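You operate a simulated robot arm through the tools that you are given. There is no shell and no other tool. Be economical: measure what you need, move in short steps, check, and stop when the job is done.

You run a simulated two-armed robot. Do the job below in one go: nothing can be reset, and whatever is moved stays where it is left.

TASK
Swap the green board on the notice stand for the yellow one.
Fine: pull the black pin and lower the frame first, raise and pin it after; the green board goes on the free spot of the boards table. Where these are worked on the way, their far stop is far enough and under half their travel is too little: black pin, notice frame.

It is judged by the outcome, as a careful person would: the job done as asked, and still so three seconds after it is handed in. It fails if anything else is knocked over, pushed out of place, dropped, spilled or broken.

THE ROBOT
Two 7-joint arms with two-finger parallel grippers on one trunk, on a base that drives. Base frame: it is fixed to the floor where the robot stands at the start and does not move with it; the origin is under the middle of the robot, x ahead of it, y to its left, z up. Readings come in mm, rad, newtons and seconds.
The left shoulder is at the start at [60, 143, 955], the right one opposite. With the tool pointing down near the work surface each hand reaches from about 320 to 740 mm from the robot's upright axis, wherever it stands, measured 20 degrees to its own side. Places, roughly: black pin [600, 0, 900]; blue board, red board, yellow board [-1000, -1250, 750]; face of the notice frame [900, 0, 900]; notice frame [900, 0, 900]; top of the boards table [-1100, -1100, 700]. Payload 1.57 kg a hand.
The tool frame of a hand sits at the grasp point between the pads (the TCP): z along the fingers, y along the line on which they close. The tips reach 30 mm beyond it. The gripper opens to 110 mm. The fingers are 24 mm wide and 12 mm thick; the gripper's body (48 by 112 mm) begins 78 mm behind the TCP.
Orientation is that of the tool frame in the base frame, as a unit quaternion [x, y, z, w]. With the fingers straight down and closing along the base's y, the tool's x points along the base's -x, its y along +y and its z along -z.

THE INTERFACE
- The arms move only by the tool servo_tool. It takes "left_series", "right_series" or both (then of equal length, played together; a hand with none holds still); each is a list of rows, each an object (a shift or turn left out is 0, a gripper value left out holds the last) with "linear": the shift along the tool's x, y, z in cm, a list of three; "rot": the turn, a rotation vector about the tool's x, y, z in rad, a list of three; "claw": the finger opening in cm, from 0 to 11. In form: [{"linear": [x, y, z], "rot": [wx, wy, wz], "claw": claw}, ...]. A call has 1 to 8 rows; each row is the pose to reach, as a shift and turn from the pose commanded when the call began, along the tool's axes at that moment. Each row takes 0.2 s and may step no farther than 50 mm and 0.15 rad from the row before; otherwise, or with a gripper value out of range, the whole call is refused. A pose out of reach is approached as far as the arm can. The call stops where the force on the tool passes 90 N (or 10 N more than at its start, if that is more) or the arm is blocked; 0.2 s more then pass. The fingers move at their own pace (about 45 mm/s each) and stop on an object; they squeeze with about 29 N. The grip force told is the motor's: it shows also when the fingers shut on nothing. Time passes only in rows, and 0.2 s behind the last, so rows that repeat a pose let the fingers close. It gives the time, the measured TCP pose, the force on the tool (base axes), the opening and the grip force at its end, in the units of the frame above (readings bear some noise), with the torque about the TCP (base axes, N m) and any sound that the robot's microphone picked up.
- Cameras (640 x 400 px; columns grow to the right, rows downward): "scene" is now at [37.7, 12, 1551.8]; the picture's right is [0.05, -1.00, 0.00], its down [-0.75, -0.04, -0.66] and it looks along [0.66, 0.03, -0.75] (base axes); focal length 252 px, centre (320, 200). "left" rides on the left gripper at [70, -16, -141] in its tool frame; the picture's right is [0.23, 0.97, 0.00], its down [-0.85, 0.20, -0.48] and it looks along [-0.47, 0.11, 0.88] (tool axes); focal length 222 px, centre (320, 200). "right" rides on the right gripper at [70, 16, -141] in its tool frame; the picture's right is [-0.23, 0.97, 0.00], its down [-0.85, -0.20, -0.48] and it looks along [-0.47, -0.11, 0.88] (tool axes); focal length 222 px, centre (320, 200). There is no depth. A picture from a camera that has moved, and an enlarged one, comes with that camera's place and axes in the base frame and with its lens. The place of the scene camera against the robot may be out by one fixed shift of up to 25 mm in any direction.
- camera(camera): a new picture of that camera. It takes no simulated time.
- raise_lower(by): slides the trunk up (or, below 0, down) by that many mm; the arms and the scene camera ride with it, the base frame stays. It gives what a move gives, with no picture.
- roll_base(legs): drives the robot by 1 to 6 legs, each [ahead, left, turn to the left] in mm, mm and rad, along the robot's own axes; the way and the turn of a leg run together, so that a leg with both is an arc; at most 1500 mm and 3.142 rad a leg. The arms and the cameras ride along, it lands a little off, and it stops where it bumps. It gives what a move gives.
- turn_head(pan, tilt): turns the head with the scene camera to pan (to the left, within 1.501 rad either way) and tilt (down, from -0.506 to 1.204), counted from straight ahead of the robot. It gives what a move gives.
- zoom(camera, box): a new picture of the part [left, top, right, bottom] of that camera's present view, enlarged. It takes no simulated time.
- hand_in(): hands the job in; it is judged then, once.

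Work in short steps. Places have to be worked out from the pictures, the camera data and where the tool is seen: move nearer, look again, correct. Check each grasp and each placing, and mend what went wrong. You have 120 turns and 88 pictures in all, those below and enlarged ones among them. Open the grippers and draw the arms clear of the work before you hand the job in, unless the task says otherwise; then end with one line.

The tools are called after "Call:" as name(argument=value, ...) on one line, values as JSON. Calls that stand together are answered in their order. servo_tool: Moves the arms, as the interface text tells. Its arguments: {"type":"object","properties":{"left_series":{"type":"array"},"right_series":{"type":"array"}},"required":[]} The other tools are called the same way: raise_lower (by) slides the trunk up or down; roll_base (legs) drives the base; turn_head (pan, tilt) turns the head that bears the scene camera; camera (camera) takes a picture; zoom (camera, box) takes an enlarged picture of a part of a camera's view; hand_in () hands the job in.

At the start:

```text
clock: 0.0
left_tcp_pos: [543.5, 275.0, 1096.1]
left_tool_rot: [0.0, 1.0, 0.0, -0.001]
left_contact_force: [-0.3, 0.0, 0.1]
left_wrist_torque: [0.01, 0.01, 0.03]
left_gripper_width: 109.9
left_grip_force: 0.1
right_tcp_pos: [426.8, -172.9, 1133.7]
right_tool_rot: [0.0, 1.0, 0.0, 0.0]
right_contact_force: [-0.6, 0.0, 0.7]
right_wrist_torque: [0.02, 0.02, -0.02]
right_gripper_width: 110.1
right_grip_force: 0.0
trunk travel left (down, up): [-554.0, 36.0]
robot x, y, heading: [-0.7, 2.5, 0.002]
head pan, tilt: [0.051, 0.853]
```

scene: 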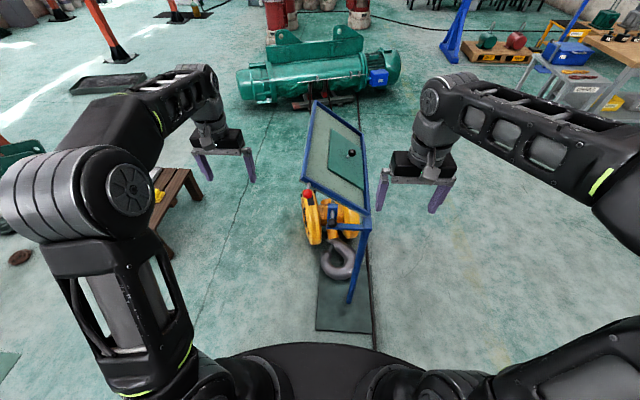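
right: 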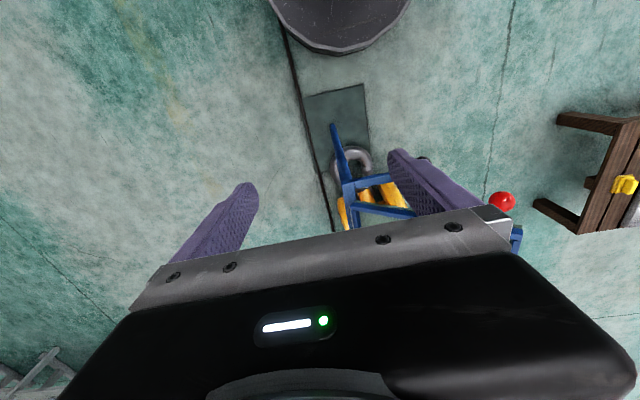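
left: 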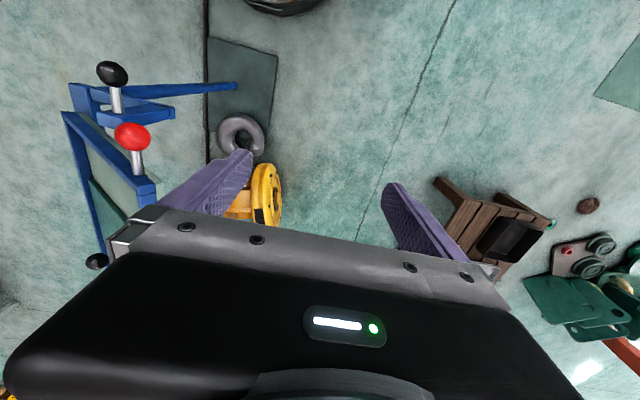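

I'll begin with a closer look at the stand: it has a tilted frame with a green board, and black and red knobs are visible from the left hand.

Call:
zoom(camera="scene", box=[260, 80, 420, 340])

Call:
zoom(camera="left", box=[40, 40, 300, 280])

```text
1.54 times, centred on (340, 210) of scene
camera zoom: at [37.7, 12.0, 1551.8], right [0.05, -1.0, 0.0], down [-0.75, -0.04, -0.66], along [0.66, 0.03, -0.75], focal length 388 px, centre (289, 185)
```

zoom: 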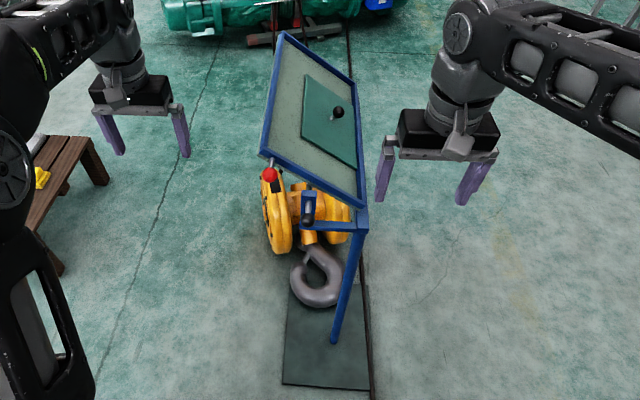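

```text
1.67 times, centred on (170, 160) of left
camera zoom: at [474.1, 259.5, 1236.7], right [-0.23, 0.97, 0.0], down [0.85, 0.2, 0.48], along [0.47, 0.11, -0.88], focal length 370 px, centre (570, 267)
```

zoom: 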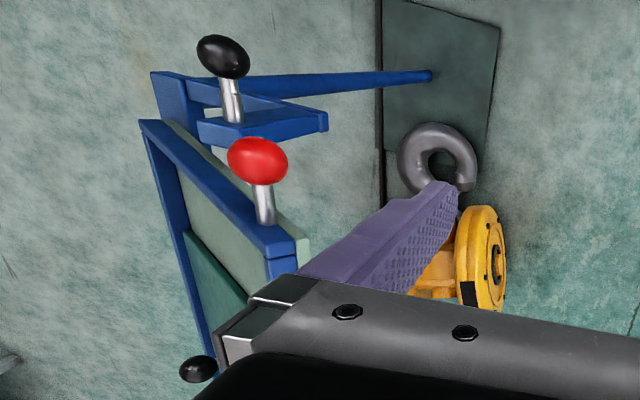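

Rough triangulation: red knob ≈ (574,75,985), black pin ≈ (532,-4,895), board knob ≈ (862,-80,918). I need more detail on the mechanism, so I'll zoom tighter.

Call:
zoom(camera="scene", box=[285, 165, 385, 240])

Call:
zoom(camera="scene", box=[290, 90, 390, 165])

Call:
zoom(camera="right", box=[290, 80, 540, 270])

```text
5.33 times, centred on (335, 202) of scene
camera zoom: at [37.7, 12.0, 1551.8], right [0.05, -1.0, 0.0], down [-0.75, -0.04, -0.66], along [0.66, 0.03, -0.75], focal length 1344 px, centre (240, 187)
```

zoom: 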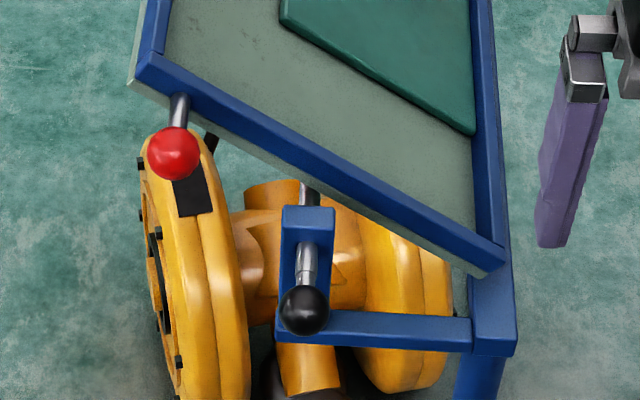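

```text
5.33 times, centred on (340, 128) of scene
camera zoom: at [37.7, 12.0, 1551.8], right [0.05, -1.0, 0.0], down [-0.75, -0.04, -0.66], along [0.66, 0.03, -0.75], focal length 1344 px, centre (213, 587)
```

zoom: 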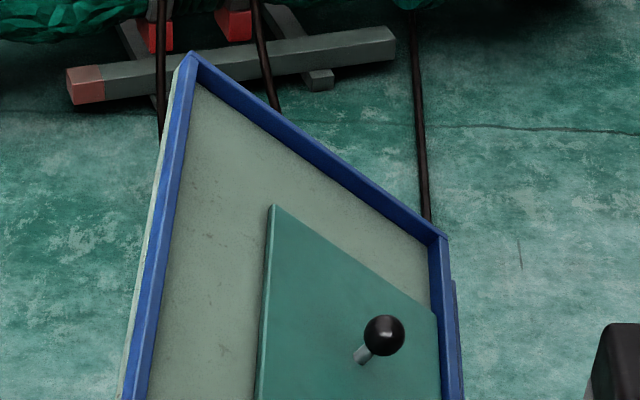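

```text
2.11 times, centred on (415, 175) of right
camera zoom: at [357.6, -158.3, 1275.0], right [0.23, 0.97, 0.0], down [0.85, -0.2, 0.48], along [0.47, -0.11, -0.88], focal length 468 px, centre (120, 253)
```

zoom: 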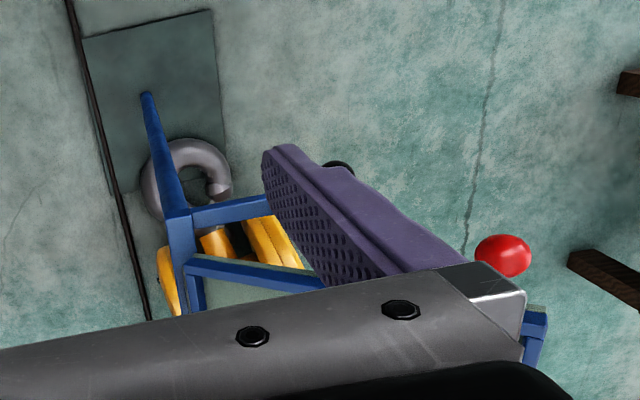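

The frame is hinged on its right edge and tilts about 36°. The black pin supports it from below along x, and the red ball is its handle. I'll bring the left hand, tilted, near the red ball so it can hold the frame while the pin is pulled.

Call:
servo_tool(left_series=[{"linear": [-0.6, -2.7, 0.6], "rot": [0.14, 0, 0], "claw": 7}, {"linear": [-1.2, -5.4, 1.3], "rot": [0.28, 0, 0]}, {"linear": [-1.8, -8.1, 2], "rot": [0.42, 0, 0]}, {"linear": [-2.4, -10.8, 2.7], "rot": [0.56, 0, 0]}, {"linear": [-3, -13, 3.4], "rot": [0.7, 0, 0]}])

Call:
camera(camera="left")

Call:
camera(camera="scene")

```text
clock: 1.2
left_tcp_pos: [572.0, 144.7, 1063.3]
left_tool_rot: [0.001, 0.939, -0.344, 0.0]
left_contact_force: [0.1, -0.9, 0.0]
left_wrist_torque: [0.02, 0.01, -0.02]
left_gripper_width: 70.3
left_grip_force: 0.0
right_tcp_pos: [428.7, -172.4, 1133.8]
right_tool_rot: [0.001, 1.0, 0.0, 0.0]
right_contact_force: [-0.1, -0.5, -1.4]
right_wrist_torque: [0.0, 0.0, 0.0]
right_gripper_width: 110.1
right_grip_force: 0.0
trunk travel left (down, up): [-554.0, 36.0]
robot x, y, heading: [2.8, -1.5, 0.002]
head pan, tilt: [0.051, 0.853]
```

```text
79 pictures are left
camera left: at [503.1, 222.7, 1181.6], right [-0.23, 0.74, -0.63], down [0.85, 0.46, 0.24], along [0.47, -0.48, -0.74], focal length 222 px, centre (320, 200)
```

left: 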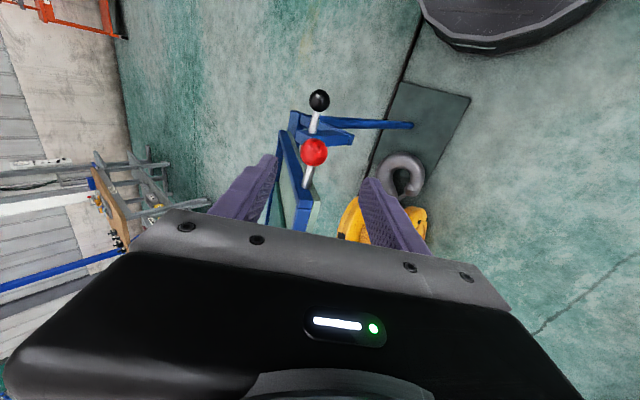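

```text
78 pictures are left
camera scene: at [38.4, 12.3, 1551.8], right [0.05, -1.0, 0.0], down [-0.75, -0.04, -0.66], along [0.66, 0.03, -0.75], focal length 252 px, centre (320, 200)
```

scene: 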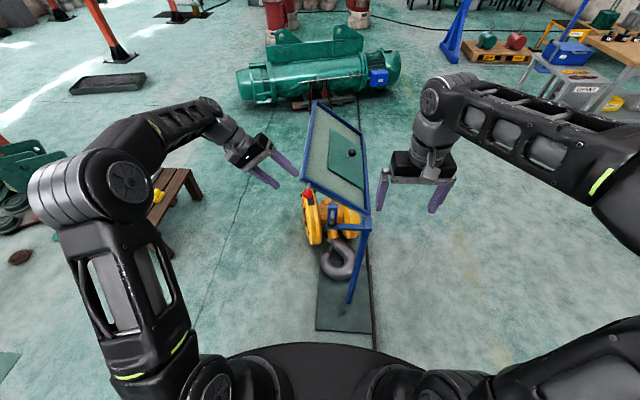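

Red ball ≈ (580,65,979) and black ball ≈ (533,-8,896), with two left views agreeing. I'll advance the left hand along its fingers to the red ball and check.

Call:
servo_tool(left_series=[{"linear": [-0.5, -0.7, 4]}, {"linear": [-0.5, -0.7, 8]}, {"linear": [-0.5, -0.7, 11.2]}])

Call:
camera(camera="left")

Call:
zoom(camera="scene", box=[270, 150, 390, 240])

```text
clock: 2.0
left_tcp_pos: [577.5, 64.6, 979.6]
left_tool_rot: [0.0, 0.939, -0.343, 0.0]
left_contact_force: [0.2, -0.2, 0.4]
left_wrist_torque: [-0.01, 0.0, -0.03]
left_gripper_width: 70.0
left_grip_force: 0.0
right_tcp_pos: [427.7, -174.2, 1133.7]
right_tool_rot: [0.0, 1.0, 0.0, 0.0]
right_contact_force: [-0.1, 0.0, -0.1]
right_wrist_torque: [-0.01, 0.02, 0.02]
right_gripper_width: 109.8
right_grip_force: 0.1
trunk travel left (down, up): [-554.0, 36.0]
robot x, y, heading: [1.5, 0.3, 0.002]
head pan, tilt: [0.051, 0.853]
```

```text
77 pictures are left
camera left: at [508.6, 142.9, 1097.9], right [-0.23, 0.74, -0.63], down [0.86, 0.46, 0.24], along [0.47, -0.48, -0.74], focal length 222 px, centre (320, 200)
```

left: 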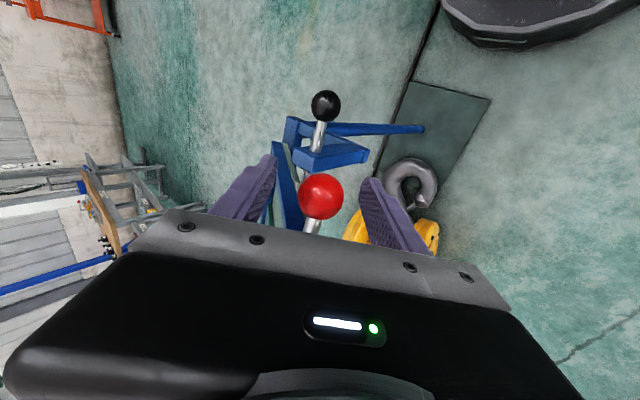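

```text
4.44 times, centred on (330, 195) of scene
camera zoom: at [38.3, 11.6, 1551.8], right [0.05, -1.0, 0.0], down [-0.75, -0.04, -0.66], along [0.66, 0.03, -0.75], focal length 1120 px, centre (276, 222)
```

zoom: 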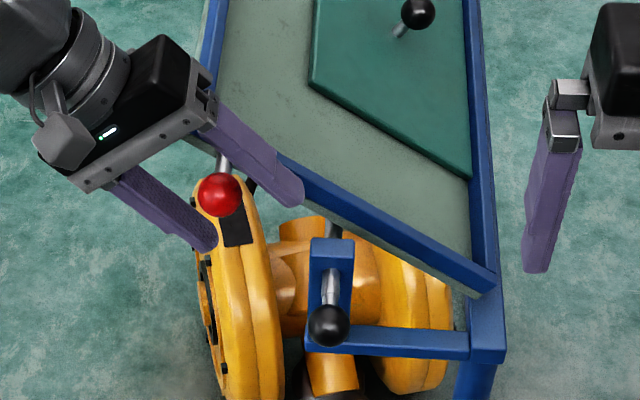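

The ball sits between the fingers at the TCP, so I'll close on it.

Call:
servo_tool(left_series=[{"claw": 0}, {"claw": 0}, {"claw": 0}, {"claw": 0}])

Call:
zoom(camera="scene", box=[270, 150, 390, 240])

```text
clock: 3.0
left_tcp_pos: [578.0, 64.6, 979.5]
left_tool_rot: [0.001, 0.939, -0.343, 0.0]
left_contact_force: [-0.9, 0.1, -2.4]
left_wrist_torque: [-0.02, -0.15, 0.17]
left_gripper_width: 31.6
left_grip_force: 28.8
right_tcp_pos: [427.4, -174.5, 1133.4]
right_tool_rot: [-0.001, 1.0, 0.0, 0.001]
right_contact_force: [-0.4, 0.6, -0.5]
right_wrist_torque: [-0.01, 0.0, -0.01]
right_gripper_width: 110.1
right_grip_force: 0.1
trunk travel left (down, up): [-554.0, 36.0]
robot x, y, heading: [-1.9, 0.3, 0.003]
head pan, tilt: [0.051, 0.853]
```

```text
4.44 times, centred on (330, 195) of scene
camera zoom: at [37.9, 11.9, 1551.7], right [0.05, -1.0, 0.0], down [-0.75, -0.04, -0.66], along [0.66, 0.03, -0.75], focal length 1120 px, centre (276, 222)
```

zoom: 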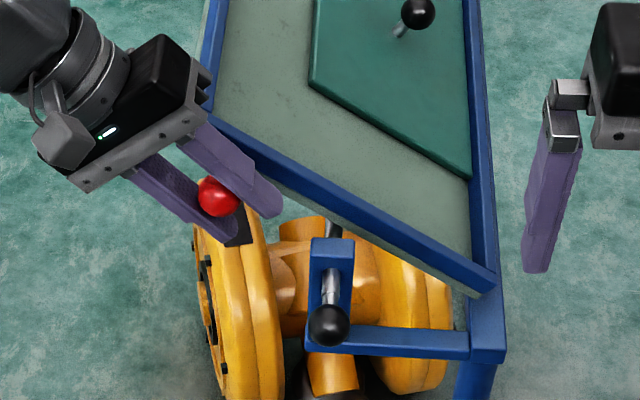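

The red ball is held (31.6 mm). Next the right hand goes above the black pin ball at about (531,-11,896), tilted slightly away from the left hand.

Call:
servo_tool(right_series=[{"linear": [-2.1, 2.6, 2.8], "rot": [-0.06, 0, 0], "claw": 7}, {"linear": [-4.2, 5.2, 5.6], "rot": [-0.12, 0, 0]}, {"linear": [-6.3, 7.8, 8.4], "rot": [-0.18, 0, 0]}, {"linear": [-8.4, 10.4, 11.2], "rot": [-0.24, 0, 0]}, {"linear": [-10.3, 13.2, 14], "rot": [-0.3, 0, 0]}])

Call:
camera(camera="right")

Call:
zoom(camera="scene", box=[270, 150, 390, 240])

```text
clock: 4.2
left_tcp_pos: [577.2, 64.2, 979.5]
left_tool_rot: [0.0, 0.94, -0.342, -0.001]
left_contact_force: [1.0, 2.8, -3.3]
left_wrist_torque: [-0.37, 0.82, -0.64]
left_gripper_width: 31.0
left_grip_force: 39.6
right_tcp_pos: [530.6, -39.8, 990.5]
right_tool_rot: [0.0, 0.989, 0.149, 0.001]
right_contact_force: [-0.5, 0.4, -0.2]
right_wrist_torque: [0.0, 0.01, 0.01]
right_gripper_width: 70.3
right_grip_force: 0.0
trunk travel left (down, up): [-554.0, 36.0]
robot x, y, heading: [1.8, 1.3, -0.001]
head pan, tilt: [0.051, 0.853]
```

```text
74 pictures are left
camera right: at [462.1, -66.9, 1129.3], right [0.23, 0.93, 0.29], down [0.85, -0.33, 0.4], along [0.47, 0.16, -0.87], focal length 222 px, centre (320, 200)
```

right: 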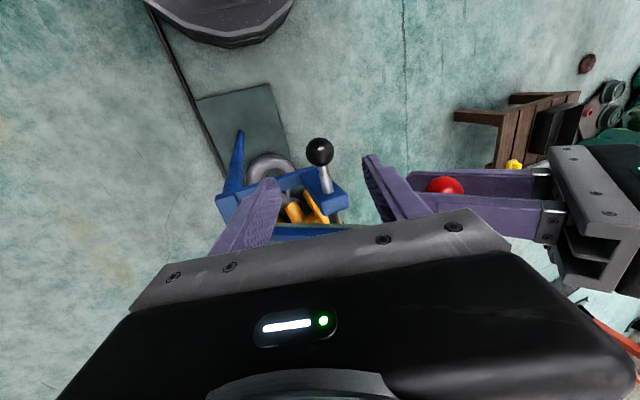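

```text
4.44 times, centred on (330, 195) of scene
camera zoom: at [38.3, 12.3, 1551.8], right [0.05, -1.0, 0.0], down [-0.75, -0.04, -0.66], along [0.66, 0.03, -0.75], focal length 1120 px, centre (276, 222)
```

zoom: 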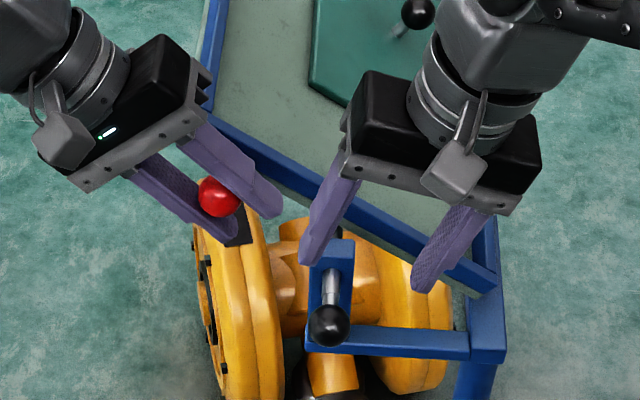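

The right camera puts the black ball at (531,-11,896), dead ahead of the fingers. Advance 97 mm.

Call:
servo_tool(right_series=[{"linear": [0, 0, 4]}, {"linear": [0, 0, 8]}, {"linear": [0, 0, 9.8]}])

Call:
camera(camera="right")

Call:
zoom(camera="scene", box=[270, 150, 390, 240])

```text
clock: 5.0
left_tcp_pos: [577.2, 64.2, 979.3]
left_tool_rot: [0.0, 0.94, -0.342, 0.0]
left_contact_force: [-1.2, -0.7, -4.2]
left_wrist_torque: [-0.23, -0.02, -0.02]
left_gripper_width: 31.5
left_grip_force: 39.6
right_tcp_pos: [529.0, -12.5, 899.9]
right_tool_rot: [0.0, 0.989, 0.15, -0.001]
right_contact_force: [-0.4, -1.0, 0.4]
right_wrist_torque: [-0.05, 0.01, 0.0]
right_gripper_width: 70.1
right_grip_force: 0.1
trunk travel left (down, up): [-554.0, 36.0]
robot x, y, heading: [0.4, -0.2, -0.001]
head pan, tilt: [0.051, 0.853]
```

```text
72 pictures are left
camera right: at [459.7, -40.3, 1040.0], right [0.23, 0.93, 0.29], down [0.85, -0.33, 0.4], along [0.47, 0.16, -0.87], focal length 222 px, centre (320, 200)
```

right: 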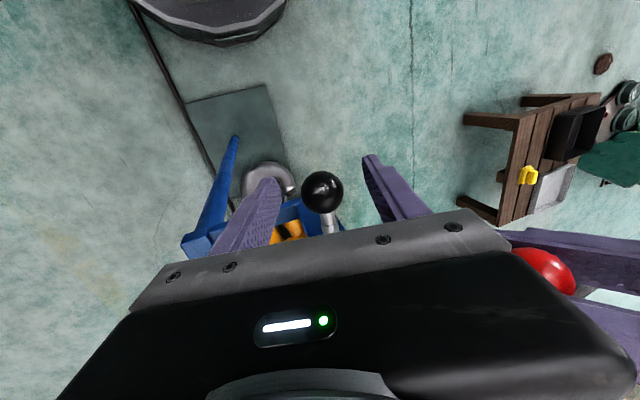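

```text
4.44 times, centred on (330, 195) of scene
camera zoom: at [38.0, 12.0, 1551.8], right [0.05, -1.0, 0.0], down [-0.75, -0.04, -0.66], along [0.66, 0.03, -0.75], focal length 1120 px, centre (276, 222)
```

zoom: 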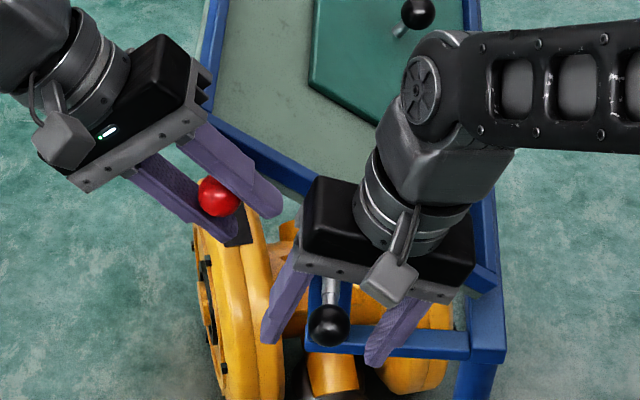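

The ball is between the fingers, 4 mm beyond the TCP, so I'll advance slightly and close.

Call:
servo_tool(right_series=[{"linear": [-0.1, 0, 0.3], "claw": 0}, {"linear": [-0.1, 0, 0.3], "claw": 0}, {"linear": [-0.1, 0, 0.3], "claw": 0}, {"linear": [-0.1, 0, 0.3], "claw": 0}])

```text
clock: 6.0
left_tcp_pos: [577.3, 64.1, 981.0]
left_tool_rot: [0.001, 0.94, -0.342, 0.0]
left_contact_force: [-1.1, -3.5, -6.7]
left_wrist_torque: [-0.04, -0.12, 0.14]
left_gripper_width: 31.1
left_grip_force: 40.2
right_tcp_pos: [530.0, -12.8, 898.0]
right_tool_rot: [0.0, 0.989, 0.15, 0.001]
right_contact_force: [-0.2, 5.4, 1.5]
right_wrist_torque: [-0.02, -0.19, -0.01]
right_gripper_width: 30.7
right_grip_force: 28.8
trunk travel left (down, up): [-554.0, 36.0]
robot x, y, heading: [0.1, 1.8, 0.001]
head pan, tilt: [0.051, 0.853]
```

Both balls are gripped. Pull the pin toward the robot (tool +x).

Call:
servo_tool(right_series=[{"linear": [1, 0, 0]}, {"linear": [2, 0, 0]}, {"linear": [3, 0, 0]}, {"linear": [4, 0, 0]}, {"linear": [5, 0, 0]}, {"linear": [6, 0, 0]}])

Call:
zoom(camera="scene", box=[270, 150, 390, 240])

```text
clock: 7.4
left_tcp_pos: [576.4, 64.3, 980.3]
left_tool_rot: [0.001, 0.939, -0.343, -0.002]
left_contact_force: [-14.9, -2.5, 3.3]
left_wrist_torque: [-0.31, 0.75, -0.57]
left_gripper_width: 31.1
left_grip_force: 40.4
right_tcp_pos: [479.1, -11.1, 898.7]
right_tool_rot: [0.002, 0.988, 0.151, 0.007]
right_contact_force: [31.4, 8.4, 3.1]
right_wrist_torque: [-0.02, -0.07, 0.02]
right_gripper_width: 30.7
right_grip_force: 39.8
trunk travel left (down, up): [-554.0, 36.0]
robot x, y, heading: [0.9, 1.0, -0.002]
head pan, tilt: [0.051, 0.853]
```

```text
4.44 times, centred on (330, 195) of scene
camera zoom: at [39.7, 12.9, 1551.9], right [0.05, -1.0, 0.0], down [-0.75, -0.04, -0.66], along [0.66, 0.03, -0.75], focal length 1120 px, centre (276, 222)
```

zoom: 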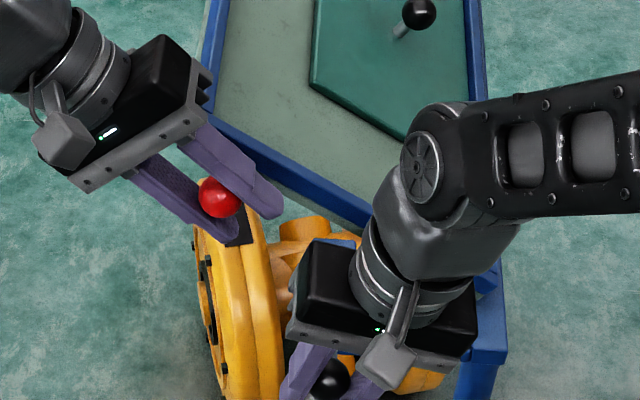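

The pin moved 50 mm and then met resistance, so it's at its stop. I'll ease off, release and withdraw the right hand.

Call:
servo_tool(right_series=[{"linear": [-0.9, 0, 0]}, {"linear": [-0.9, 0, 0], "claw": 7}, {"linear": [-0.9, 0, 0], "claw": 7}, {"linear": [-0.9, 0, 0], "claw": 7}, {"linear": [-0.9, 0, -5]}, {"linear": [-0.9, 0, -10]}, {"linear": [-0.9, -4, -13]}, {"linear": [-0.9, -8, -16]}])

Call:
zoom(camera="scene", box=[270, 150, 390, 240])

Call:
camera(camera="left")

```text
clock: 9.2
left_tcp_pos: [576.5, 64.1, 980.0]
left_tool_rot: [0.0, 0.939, -0.343, 0.0]
left_contact_force: [-2.6, -2.6, -5.9]
left_wrist_torque: [0.36, -0.3, 0.37]
left_gripper_width: 31.0
left_grip_force: 40.9
right_tcp_pos: [478.7, -135.5, 1026.4]
right_tool_rot: [0.0, 0.989, 0.15, 0.0]
right_contact_force: [-1.6, 0.4, 0.0]
right_wrist_torque: [0.01, 0.0, 0.01]
right_gripper_width: 70.0
right_grip_force: 0.0
trunk travel left (down, up): [-554.0, 36.0]
robot x, y, heading: [2.7, 3.8, -0.002]
head pan, tilt: [0.051, 0.853]
```

```text
4.44 times, centred on (330, 195) of scene
camera zoom: at [38.0, 11.5, 1551.7], right [0.05, -1.0, 0.0], down [-0.75, -0.04, -0.66], along [0.66, 0.03, -0.75], focal length 1120 px, centre (276, 222)
```

zoom: 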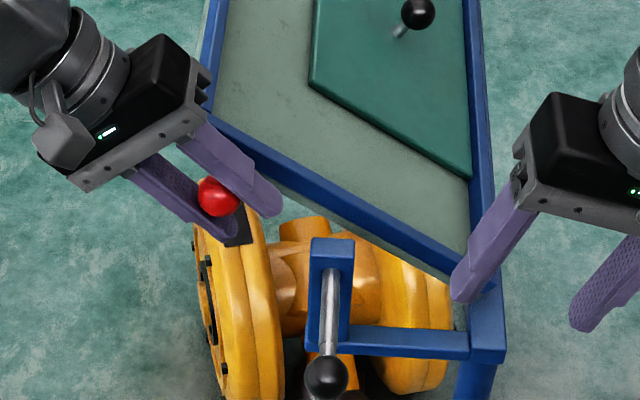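

```text
68 pictures are left
camera left: at [508.5, 143.2, 1098.4], right [-0.23, 0.75, -0.63], down [0.85, 0.46, 0.24], along [0.47, -0.48, -0.74], focal length 222 px, centre (320, 200)
```

left: 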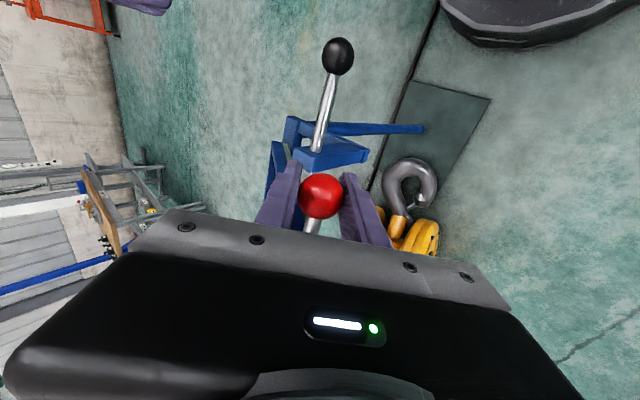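

The pin is fully drawn. Lower the frame along an arc about its right hinge (y≈-146, z≈850) in small steps with the left hand.

Call:
servo_tool(left_series=[{"linear": [0, 1.3, 0.7]}, {"linear": [0, 2.58, 1.36]}, {"linear": [0, 3.55, 1.85]}, {"linear": [0, 4.48, 2.37]}])

Call:
camera(camera="scene")

```text
clock: 10.2
left_tcp_pos: [578.1, 89.9, 934.6]
left_tool_rot: [-0.003, 0.94, -0.342, 0.002]
left_contact_force: [8.6, 14.2, 11.4]
left_wrist_torque: [-0.2, -0.09, 0.14]
left_gripper_width: 31.1
left_grip_force: 40.4
right_tcp_pos: [479.2, -134.2, 1025.9]
right_tool_rot: [0.0, 0.989, 0.149, 0.0]
right_contact_force: [-1.0, -0.4, -0.4]
right_wrist_torque: [0.0, -0.01, 0.01]
right_gripper_width: 70.0
right_grip_force: 0.0
trunk travel left (down, up): [-554.0, 36.0]
robot x, y, heading: [-3.8, 1.0, 0.001]
head pan, tilt: [0.051, 0.853]
```

```text
67 pictures are left
camera scene: at [38.0, 14.0, 1551.8], right [0.05, -1.0, 0.0], down [-0.75, -0.04, -0.66], along [0.66, 0.03, -0.75], focal length 252 px, centre (320, 200)
```

scene: 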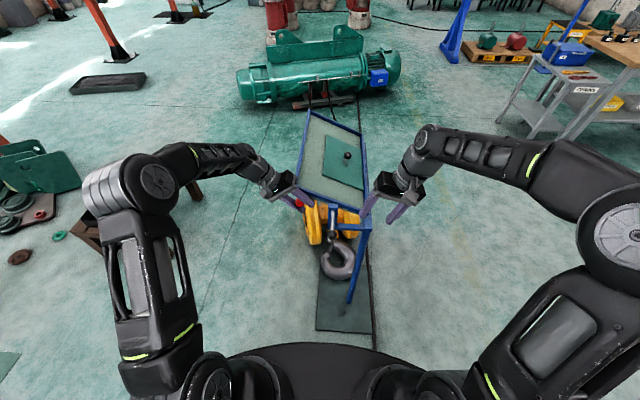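

The frame follows, and the refit gives hinge ≈ (y -134, z 835) and handle angle now ~24°. Continue down.

Call:
servo_tool(left_series=[{"linear": [0, 1.5, 0.4]}, {"linear": [0, 2.94, 0.93]}, {"linear": [0, 4.1, 1.8]}, {"linear": [0, 5.34, 2.7]}, {"linear": [0, 6.3, 3.6]}, {"linear": [0, 7.24, 4.49]}])

Call:
zoom(camera="scene", box=[250, 80, 410, 240])

```text
clock: 11.6
left_tcp_pos: [577.7, 112.2, 851.3]
left_tool_rot: [0.0, 0.94, -0.342, 0.001]
left_contact_force: [8.2, -1.6, 3.2]
left_wrist_torque: [-0.37, 0.36, -0.17]
left_gripper_width: 31.2
left_grip_force: 39.9
right_tcp_pos: [479.5, -136.1, 1025.2]
right_tool_rot: [0.0, 0.989, 0.149, 0.0]
right_contact_force: [-0.8, 0.0, 0.1]
right_wrist_torque: [0.01, 0.01, 0.0]
right_gripper_width: 69.8
right_grip_force: 0.0
trunk travel left (down, up): [-554.0, 36.0]
robot x, y, heading: [-1.9, -0.9, -0.001]
head pan, tilt: [0.051, 0.853]
```

```text
2.50 times, centred on (330, 160) of scene
camera zoom: at [38.5, 11.7, 1551.7], right [0.05, -1.0, 0.0], down [-0.75, -0.04, -0.66], along [0.66, 0.03, -0.75], focal length 630 px, centre (295, 300)
```

zoom: 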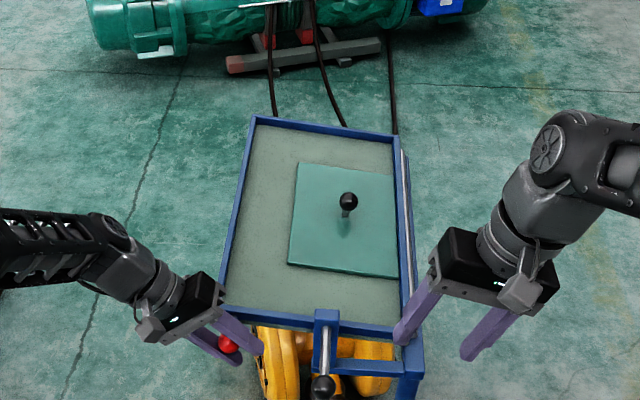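

Nearly level. I'll continue past the horizontal until the stop pushes back.

Call:
servo_tool(left_series=[{"linear": [0, 0.6, 0.6]}, {"linear": [0, 1.2, 1.3]}, {"linear": [0, 1.8, 2.0]}, {"linear": [0, 2.4, 2.8]}])

Call:
zoom(camera="scene", box=[250, 80, 410, 240])

```text
clock: 12.6
left_tcp_pos: [576.5, 115.0, 817.4]
left_tool_rot: [0.001, 0.939, -0.344, 0.002]
left_contact_force: [6.3, 2.0, 17.2]
left_wrist_torque: [-0.02, 0.47, -0.3]
left_gripper_width: 31.3
left_grip_force: 40.4
right_tcp_pos: [478.1, -135.4, 1026.3]
right_tool_rot: [-0.001, 0.989, 0.15, 0.001]
right_contact_force: [0.0, 0.4, 0.1]
right_wrist_torque: [0.01, -0.03, 0.02]
right_gripper_width: 69.8
right_grip_force: 0.0
trunk travel left (down, up): [-554.0, 36.0]
robot x, y, heading: [-2.2, -1.0, -0.003]
head pan, tilt: [0.051, 0.853]
```

```text
2.50 times, centred on (330, 160) of scene
camera zoom: at [36.9, 11.9, 1552.1], right [0.05, -1.0, 0.0], down [-0.75, -0.04, -0.66], along [0.66, 0.03, -0.75], focal length 630 px, centre (295, 300)
```

zoom: 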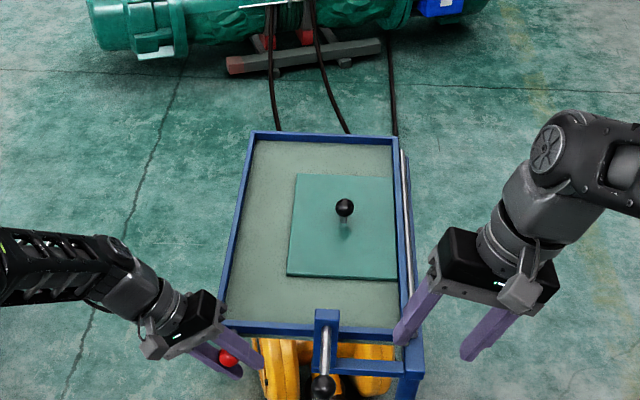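

Call:
servo_tool(left_series=[{"linear": [0, 0.4, 0.6]}, {"linear": [0, 0.9, 1.1]}, {"linear": [0, 1.3, 1.6]}])

```text
clock: 13.4
left_tcp_pos: [576.2, 104.8, 804.3]
left_tool_rot: [0.004, 0.938, -0.348, 0.004]
left_contact_force: [-1.4, -17.1, 61.7]
left_wrist_torque: [1.33, -0.18, -0.05]
left_gripper_width: 31.2
left_grip_force: 40.3
right_tcp_pos: [475.3, -138.9, 1027.3]
right_tool_rot: [0.001, 0.989, 0.15, 0.002]
right_contact_force: [0.0, -1.1, -0.3]
right_wrist_torque: [-0.01, 0.0, 0.02]
right_gripper_width: 70.3
right_grip_force: 0.0
trunk travel left (down, up): [-554.0, 36.0]
robot x, y, heading: [0.6, -0.7, -0.003]
head pan, tilt: [0.051, 0.853]
```

A stop is reached (62 N up). Ease back up and look.

Call:
servo_tool(left_series=[{"linear": [0, -0.5, -0.6]}, {"linear": [0, -0.5, -0.6]}])

Call:
zoom(camera="scene", box=[250, 80, 410, 240])

Call:
camera(camera="left")

```text
clock: 14.0
left_tcp_pos: [576.1, 103.9, 805.5]
left_tool_rot: [0.003, 0.938, -0.347, -0.001]
left_contact_force: [1.1, -33.1, 15.4]
left_wrist_torque: [1.13, -0.85, 0.66]
left_gripper_width: 30.9
left_grip_force: 40.1
right_tcp_pos: [478.1, -139.2, 1024.8]
right_tool_rot: [0.0, 0.989, 0.151, 0.001]
right_contact_force: [-0.6, -0.2, 0.1]
right_wrist_torque: [-0.01, -0.01, -0.03]
right_gripper_width: 69.6
right_grip_force: 0.1
trunk travel left (down, up): [-554.0, 36.0]
robot x, y, heading: [-2.5, 3.1, -0.005]
head pan, tilt: [0.051, 0.853]
```

```text
2.50 times, centred on (330, 160) of scene
camera zoom: at [36.4, 7.3, 1551.3], right [0.05, -1.0, 0.0], down [-0.75, -0.04, -0.66], along [0.66, 0.03, -0.75], focal length 630 px, centre (295, 300)
```

zoom: 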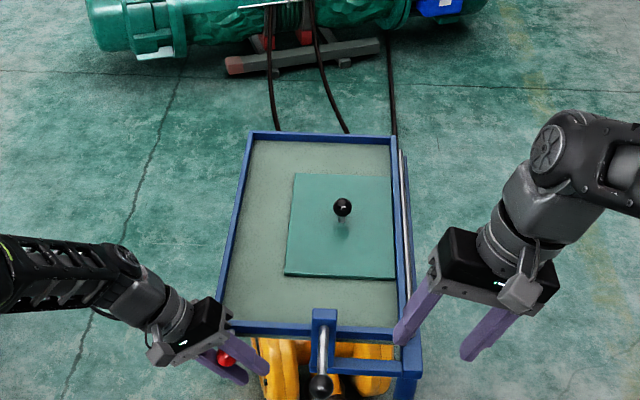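

```text
63 pictures are left
camera left: at [508.0, 183.8, 922.2], right [-0.22, 0.74, -0.63], down [0.86, 0.46, 0.23], along [0.46, -0.49, -0.74], focal length 222 px, centre (320, 200)
```

left: 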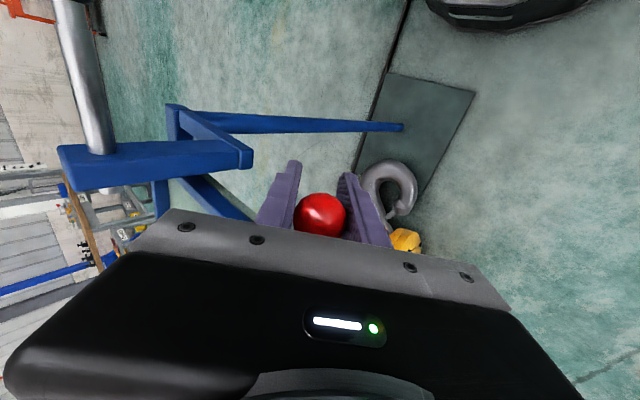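

The frame is at its lower stop, level. Release the red handle and withdraw the left hand up and left.

Call:
servo_tool(left_series=[{"claw": 7}, {"claw": 7}, {"claw": 7}, {"linear": [0, 0, -4]}, {"linear": [0, 0, -8.5]}, {"linear": [0, 0, -13]}, {"linear": [0, 0, -17]}])

Call:
camera(camera="scene")

Call:
turn_head(pan=0.05, tilt=1.2)

Call:
camera(camera="scene")

```text
clock: 15.6
left_tcp_pos: [579.3, 225.6, 933.8]
left_tool_rot: [0.0, 0.939, -0.343, 0.0]
left_contact_force: [-0.6, 0.2, -0.4]
left_wrist_torque: [-0.01, 0.01, 0.02]
left_gripper_width: 69.9
left_grip_force: 0.1
right_tcp_pos: [479.0, -135.6, 1025.4]
right_tool_rot: [0.0, 0.989, 0.149, 0.001]
right_contact_force: [-0.3, 0.3, -0.3]
right_wrist_torque: [-0.01, 0.03, 0.0]
right_gripper_width: 70.2
right_grip_force: 0.0
trunk travel left (down, up): [-554.0, 36.0]
robot x, y, heading: [-0.5, -0.0, 0.003]
head pan, tilt: [0.051, 0.853]
```

```text
62 pictures are left
camera scene: at [37.5, 12.1, 1551.7], right [0.05, -1.0, 0.0], down [-0.75, -0.04, -0.66], along [0.66, 0.03, -0.75], focal length 252 px, centre (320, 200)
```

scene: 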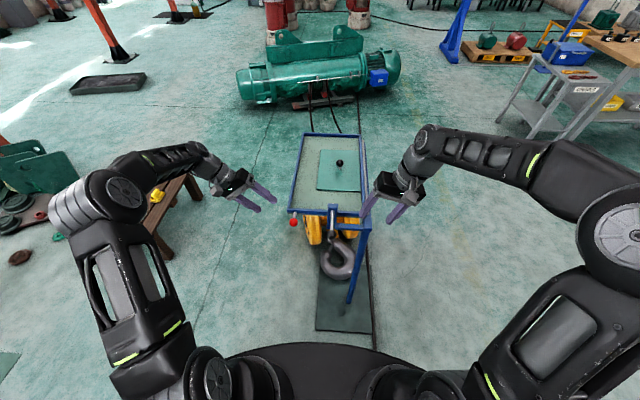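

```text
clock: 16.4
left_tcp_pos: [579.1, 225.1, 931.9]
left_tool_rot: [0.001, 0.94, -0.342, 0.001]
left_contact_force: [0.1, 0.5, 0.9]
left_wrist_torque: [0.02, -0.02, -0.05]
left_gripper_width: 70.1
left_grip_force: 0.1
right_tcp_pos: [478.0, -135.3, 1026.1]
right_tool_rot: [0.0, 0.989, 0.149, 0.0]
right_contact_force: [0.4, -0.2, 0.3]
right_wrist_torque: [0.01, -0.04, -0.01]
right_gripper_width: 69.6
right_grip_force: 0.0
trunk travel left (down, up): [-554.0, 36.0]
robot x, y, heading: [2.2, -4.7, -0.001]
head pan, tilt: [0.051, 1.201]
```

```text
61 pictures are left
camera scene: at [15.8, 10.9, 1528.4], right [0.05, -1.0, 0.0], down [-0.93, -0.05, -0.36], along [0.36, 0.02, -0.93], focal length 252 px, centre (320, 200)
```

scene: 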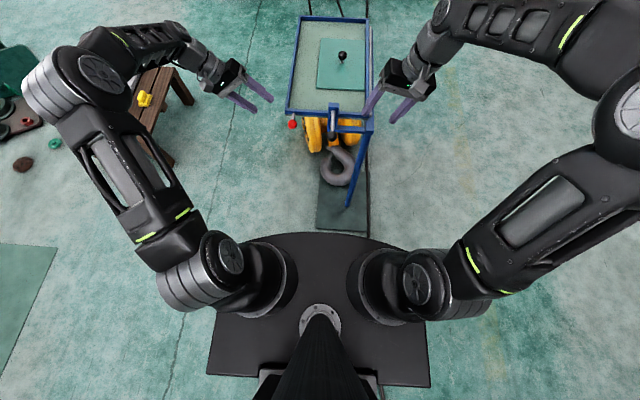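

The frame is down on its stop with green board knob about (835,-42,~890), which is too far from here. I'll tuck both hands up and back, then drive around to the stand's right side.

Call:
servo_tool(left_series=[{"linear": [2.5, -1.6, -1.9], "rot": [-0.12, 0, 0]}, {"linear": [5, -3.2, -3.8], "rot": [-0.24, 0, 0]}, {"linear": [7.5, -4.8, -5.7], "rot": [-0.36, 0, 0]}, {"linear": [10, -6.4, -7.6], "rot": [-0.48, 0, 0]}, {"linear": [12.5, -8, -9.5], "rot": [-0.6, 0, 0]}, {"linear": [15, -9.7, -11.5], "rot": [-0.7, 0, 0]}], right_series=[{"linear": [1, 0.4, -1.3], "rot": [0.05, 0, 0]}, {"linear": [2, 0.8, -2.6], "rot": [0.1, 0, 0]}, {"linear": [3, 1.2, -3.9], "rot": [0.15, 0, 0]}, {"linear": [4, 1.6, -5.2], "rot": [0.2, 0, 0]}, {"linear": [5, 2, -6.4], "rot": [0.25, 0, 0]}, {"linear": [5, 2.4, -7.6], "rot": [0.3, 0, 0]}])

Call:
turn_head(pan=-0.9, tilt=0.6)

Call:
camera(camera="scene")

Call:
turn_head(pan=-1.5, tilt=0.6)

Call:
camera(camera="scene")

```text
clock: 17.8
left_tcp_pos: [430.1, 225.2, 1082.2]
left_tool_rot: [0.0, 1.0, 0.001, 0.001]
left_contact_force: [0.3, -0.8, 0.2]
left_wrist_torque: [0.0, 0.01, 0.01]
left_gripper_width: 69.8
left_grip_force: 0.0
right_tcp_pos: [430.3, -134.1, 1107.7]
right_tool_rot: [0.001, 1.0, 0.0, 0.001]
right_contact_force: [-0.4, 0.7, 0.3]
right_wrist_torque: [0.0, 0.0, 0.03]
right_gripper_width: 70.0
right_grip_force: 0.1
trunk travel left (down, up): [-554.0, 36.0]
robot x, y, heading: [-0.8, -1.0, 0.0]
head pan, tilt: [0.051, 1.201]
```

```text
clock: 19.1
left_tcp_pos: [430.7, 224.2, 1082.2]
left_tool_rot: [-0.001, 1.0, 0.0, 0.0]
left_contact_force: [0.4, 0.0, -0.1]
left_wrist_torque: [-0.04, -0.02, -0.01]
left_gripper_width: 70.0
left_grip_force: 0.1
right_tcp_pos: [430.1, -134.6, 1106.4]
right_tool_rot: [0.0, 1.0, 0.0, -0.001]
right_contact_force: [-0.1, -0.4, -0.1]
right_wrist_torque: [0.01, 0.0, 0.04]
right_gripper_width: 70.0
right_grip_force: 0.1
trunk travel left (down, up): [-554.0, 36.0]
robot x, y, heading: [-1.4, -4.4, -0.001]
head pan, tilt: [-0.901, 0.6]
```

```text
60 pictures are left
camera scene: at [14.8, -61.2, 1572.9], right [-0.78, -0.62, 0.0], down [-0.35, 0.44, -0.82], along [0.51, -0.65, -0.57], focal length 252 px, centre (320, 200)
```

scene: 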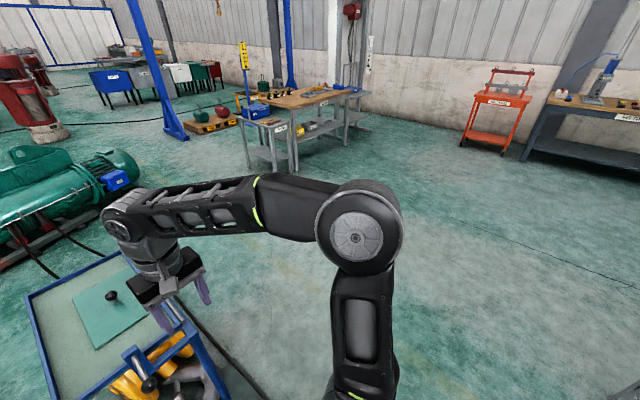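

```text
clock: 20.1
left_tcp_pos: [430.3, 224.6, 1081.7]
left_tool_rot: [0.0, 1.0, 0.0, 0.0]
left_contact_force: [0.7, 0.6, 0.6]
left_wrist_torque: [0.01, 0.03, -0.01]
left_gripper_width: 69.9
left_grip_force: 0.0
right_tcp_pos: [431.2, -133.4, 1106.9]
right_tool_rot: [-0.001, 1.0, 0.0, 0.001]
right_contact_force: [1.2, -0.6, -0.3]
right_wrist_torque: [0.04, 0.04, 0.0]
right_gripper_width: 69.8
right_grip_force: 0.1
trunk travel left (down, up): [-554.0, 36.0]
robot x, y, heading: [0.4, -2.9, -0.002]
head pan, tilt: [-1.499, 0.6]
```

```text
59 pictures are left
camera scene: at [-33.8, -80.1, 1573.0], right [-1.0, -0.07, 0.0], down [-0.04, 0.56, -0.83], along [0.06, -0.82, -0.56], focal length 252 px, centre (320, 200)
```

scene: 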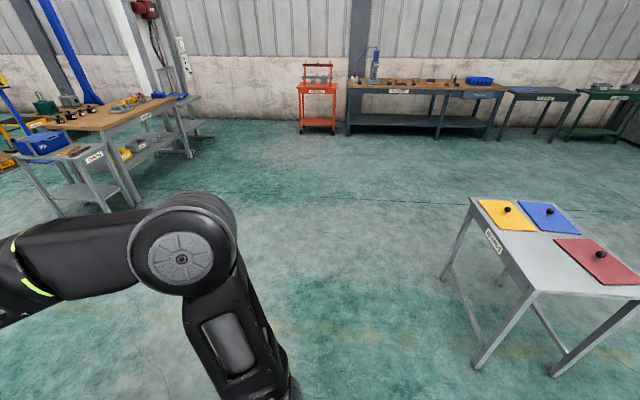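

Boards table: yellow knob ≈ (-957,-1225), blue ≈ (-1165,-1222), red ≈ (-1173,-916), and the free spot ≈ (-957,-920). Now drive to the stand's right side, facing it.

Call:
roll_base(legs=[[0, -640, 0], [680, 0, 0], [0, 0, 1.571]])

Call:
turn_head(pan=-0.1, tilt=0.95)

Call:
camera(camera="scene")

Call:
camera(camera="right")

```text
clock: 30.9
left_tcp_pos: [448.6, -220.6, 1081.4]
left_tool_rot: [0.709, -0.705, 0.0, 0.0]
left_contact_force: [0.4, 0.0, -0.6]
left_wrist_torque: [-0.01, 0.0, 0.03]
left_gripper_width: 69.9
left_grip_force: 0.1
right_tcp_pos: [808.9, -217.7, 1106.5]
right_tool_rot: [0.71, -0.704, -0.001, 0.0]
right_contact_force: [0.1, -0.9, -0.5]
right_wrist_torque: [0.02, -0.01, -0.01]
right_gripper_width: 69.8
right_grip_force: 0.0
trunk travel left (down, up): [-554.0, 36.0]
robot x, y, heading: [678.7, -645.8, 1.581]
head pan, tilt: [-1.499, 0.6]
```

```text
clock: 32.4
left_tcp_pos: [451.1, -219.7, 1082.2]
left_tool_rot: [0.71, -0.704, -0.001, 0.0]
left_contact_force: [-0.9, -0.2, -0.6]
left_wrist_torque: [0.05, -0.01, 0.06]
left_gripper_width: 69.9
left_grip_force: 0.1
right_tcp_pos: [808.3, -217.1, 1107.0]
right_tool_rot: [0.709, -0.705, 0.0, -0.001]
right_contact_force: [0.3, 0.3, 0.9]
right_wrist_torque: [-0.01, -0.01, 0.03]
right_gripper_width: 70.0
right_grip_force: 0.0
trunk travel left (down, up): [-554.0, 36.0]
robot x, y, heading: [677.1, -649.7, 1.576]
head pan, tilt: [-0.099, 0.949]
```

```text
58 pictures are left
camera scene: at [675.1, -598.6, 1544.6], right [1.0, -0.09, 0.0], down [-0.08, -0.81, -0.58], along [0.05, 0.58, -0.81], focal length 252 px, centre (320, 200)
```

scene: 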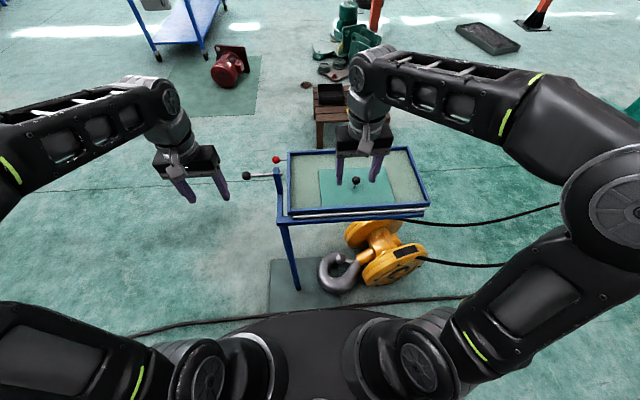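

```text
57 pictures are left
camera right: at [793.4, -287.9, 1247.7], right [-0.98, 0.22, 0.0], down [0.19, 0.86, 0.48], along [0.11, 0.47, -0.88], focal length 222 px, centre (320, 200)
```

right: 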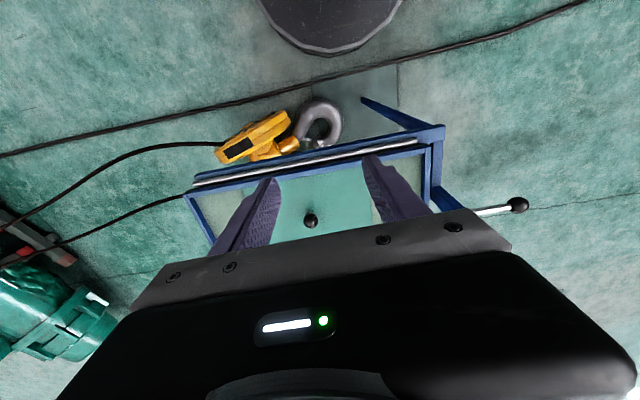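

Green knob ≈ (864,-54,~893). Bring the right hand above it and look again.

Call:
servo_tool(right_series=[{"linear": [-3.3, -1.1, 2.5]}, {"linear": [-6.6, -2.2, 5]}, {"linear": [-9.9, -3.3, 7.5]}, {"linear": [-13.2, -4.5, 10]}, {"linear": [-16.4, -5.6, 12.5]}])

Call:
camera(camera="right")

Call:
zoom(camera="scene", box=[260, 120, 460, 240])

```text
clock: 33.6
left_tcp_pos: [451.1, -218.9, 1081.3]
left_tool_rot: [0.709, -0.705, 0.0, 0.0]
left_contact_force: [0.7, 0.4, 0.6]
left_wrist_torque: [-0.01, -0.04, 0.0]
left_gripper_width: 69.9
left_grip_force: 0.0
right_tcp_pos: [865.8, -53.1, 981.9]
right_tool_rot: [0.71, -0.705, 0.001, 0.0]
right_contact_force: [-0.6, 0.1, 0.0]
right_wrist_torque: [-0.03, 0.0, 0.01]
right_gripper_width: 70.1
right_grip_force: 0.0
trunk travel left (down, up): [-554.0, 36.0]
robot x, y, heading: [680.6, -648.9, 1.577]
head pan, tilt: [-0.099, 0.949]
```

```text
56 pictures are left
camera right: at [849.5, -123.1, 1122.6], right [-0.98, 0.22, 0.0], down [0.19, 0.86, 0.48], along [0.11, 0.47, -0.88], focal length 222 px, centre (320, 200)
```

right: 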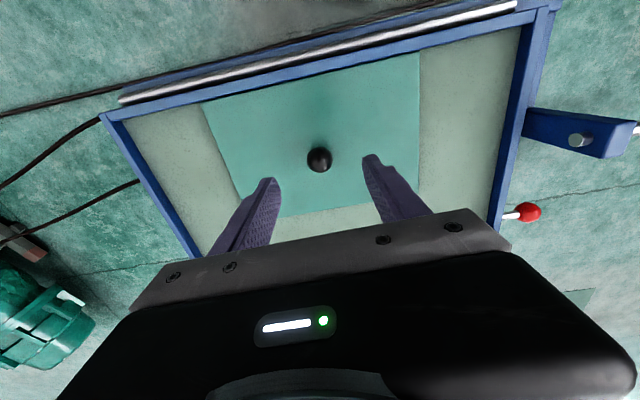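

```text
3.20 times, centred on (360, 180) of scene
camera zoom: at [675.2, -597.1, 1544.5], right [1.0, -0.09, 0.0], down [-0.08, -0.81, -0.58], along [0.05, 0.58, -0.81], focal length 806 px, centre (192, 264)
```

zoom: 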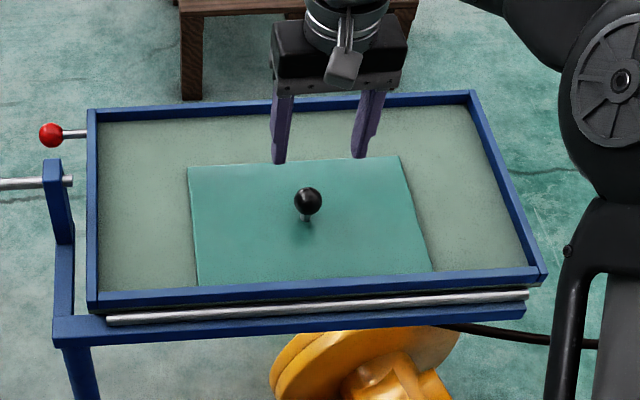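

Two right views put the ball at (870,-42,~869). Descend most of the way, then check.

Call:
servo_tool(right_series=[{"linear": [-0.5, -0.2, 4]}, {"linear": [-1.0, -0.4, 8]}])

Call:
camera(camera="right")

Call:
zoom(camera="scene", box=[260, 120, 460, 240])

```text
clock: 34.2
left_tcp_pos: [450.3, -219.9, 1082.1]
left_tool_rot: [0.71, -0.704, 0.0, 0.0]
left_contact_force: [0.7, -0.2, -0.4]
left_wrist_torque: [0.02, -0.01, -0.02]
left_gripper_width: 70.0
left_grip_force: 0.0
right_tcp_pos: [868.5, -42.1, 902.6]
right_tool_rot: [0.71, -0.704, -0.001, -0.001]
right_contact_force: [0.1, -0.8, -0.3]
right_wrist_torque: [-0.02, -0.01, -0.02]
right_gripper_width: 70.0
right_grip_force: 0.0
trunk travel left (down, up): [-554.0, 36.0]
robot x, y, heading: [679.1, -653.4, 1.577]
head pan, tilt: [-0.099, 0.949]
```

```text
54 pictures are left
camera right: at [852.4, -112.7, 1043.3], right [-0.98, 0.22, 0.0], down [0.19, 0.86, 0.48], along [0.11, 0.47, -0.88], focal length 222 px, centre (320, 200)
```

right: 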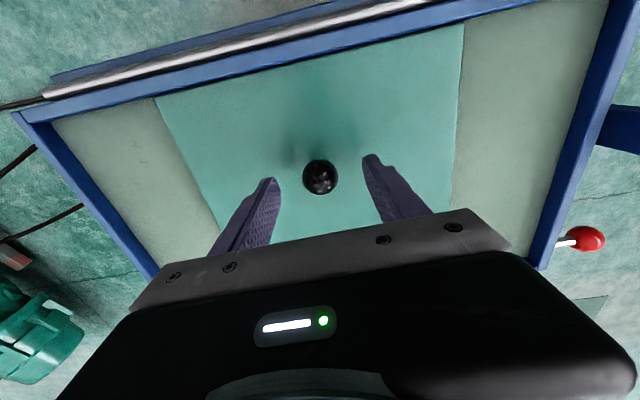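

```text
3.20 times, centred on (360, 180) of scene
camera zoom: at [675.1, -598.3, 1544.6], right [1.0, -0.09, 0.0], down [-0.08, -0.81, -0.58], along [0.05, 0.58, -0.81], focal length 806 px, centre (192, 264)
```

zoom: 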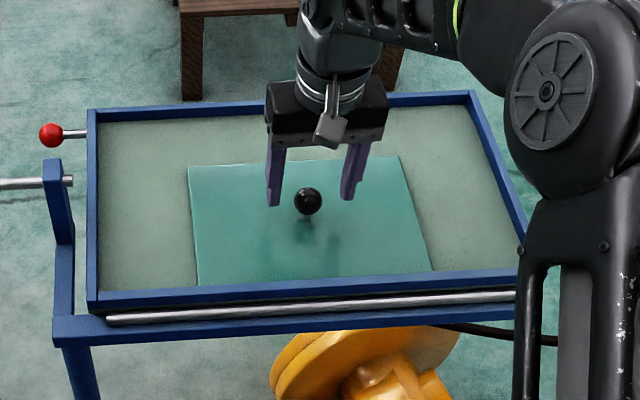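

The ball is centred ~30 mm below. Descend and grip.

Call:
servo_tool(right_series=[{"linear": [0, 0, 2.9]}, {"linear": [0, 0, 2.9], "claw": 0}, {"linear": [0, 0, 2.9], "claw": 0}, {"linear": [0, 0, 2.9], "claw": 0}, {"linear": [0, 0, 2.9], "claw": 0}])

Call:
zoom(camera="scene", box=[260, 120, 460, 240])

```text
clock: 35.4
left_tcp_pos: [451.1, -220.1, 1081.7]
left_tool_rot: [0.709, -0.705, 0.0, 0.0]
left_contact_force: [0.0, -0.9, -0.3]
left_wrist_torque: [0.0, -0.01, 0.01]
left_gripper_width: 70.0
left_grip_force: 0.1
right_tcp_pos: [867.3, -42.2, 871.7]
right_tool_rot: [0.709, -0.705, 0.001, 0.0]
right_contact_force: [-0.3, 0.1, -0.5]
right_wrist_torque: [0.02, -0.08, -0.04]
right_gripper_width: 30.7
right_grip_force: 28.4
trunk travel left (down, up): [-554.0, 36.0]
robot x, y, heading: [680.1, -644.6, 1.579]
head pan, tilt: [-0.099, 0.949]
```

```text
3.20 times, centred on (360, 180) of scene
camera zoom: at [675.2, -598.4, 1544.5], right [1.0, -0.09, 0.0], down [-0.08, -0.81, -0.58], along [0.05, 0.58, -0.81], focal length 806 px, centre (192, 264)
```

zoom: 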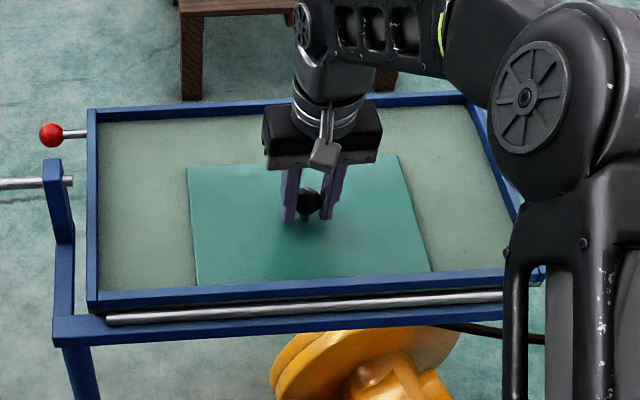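

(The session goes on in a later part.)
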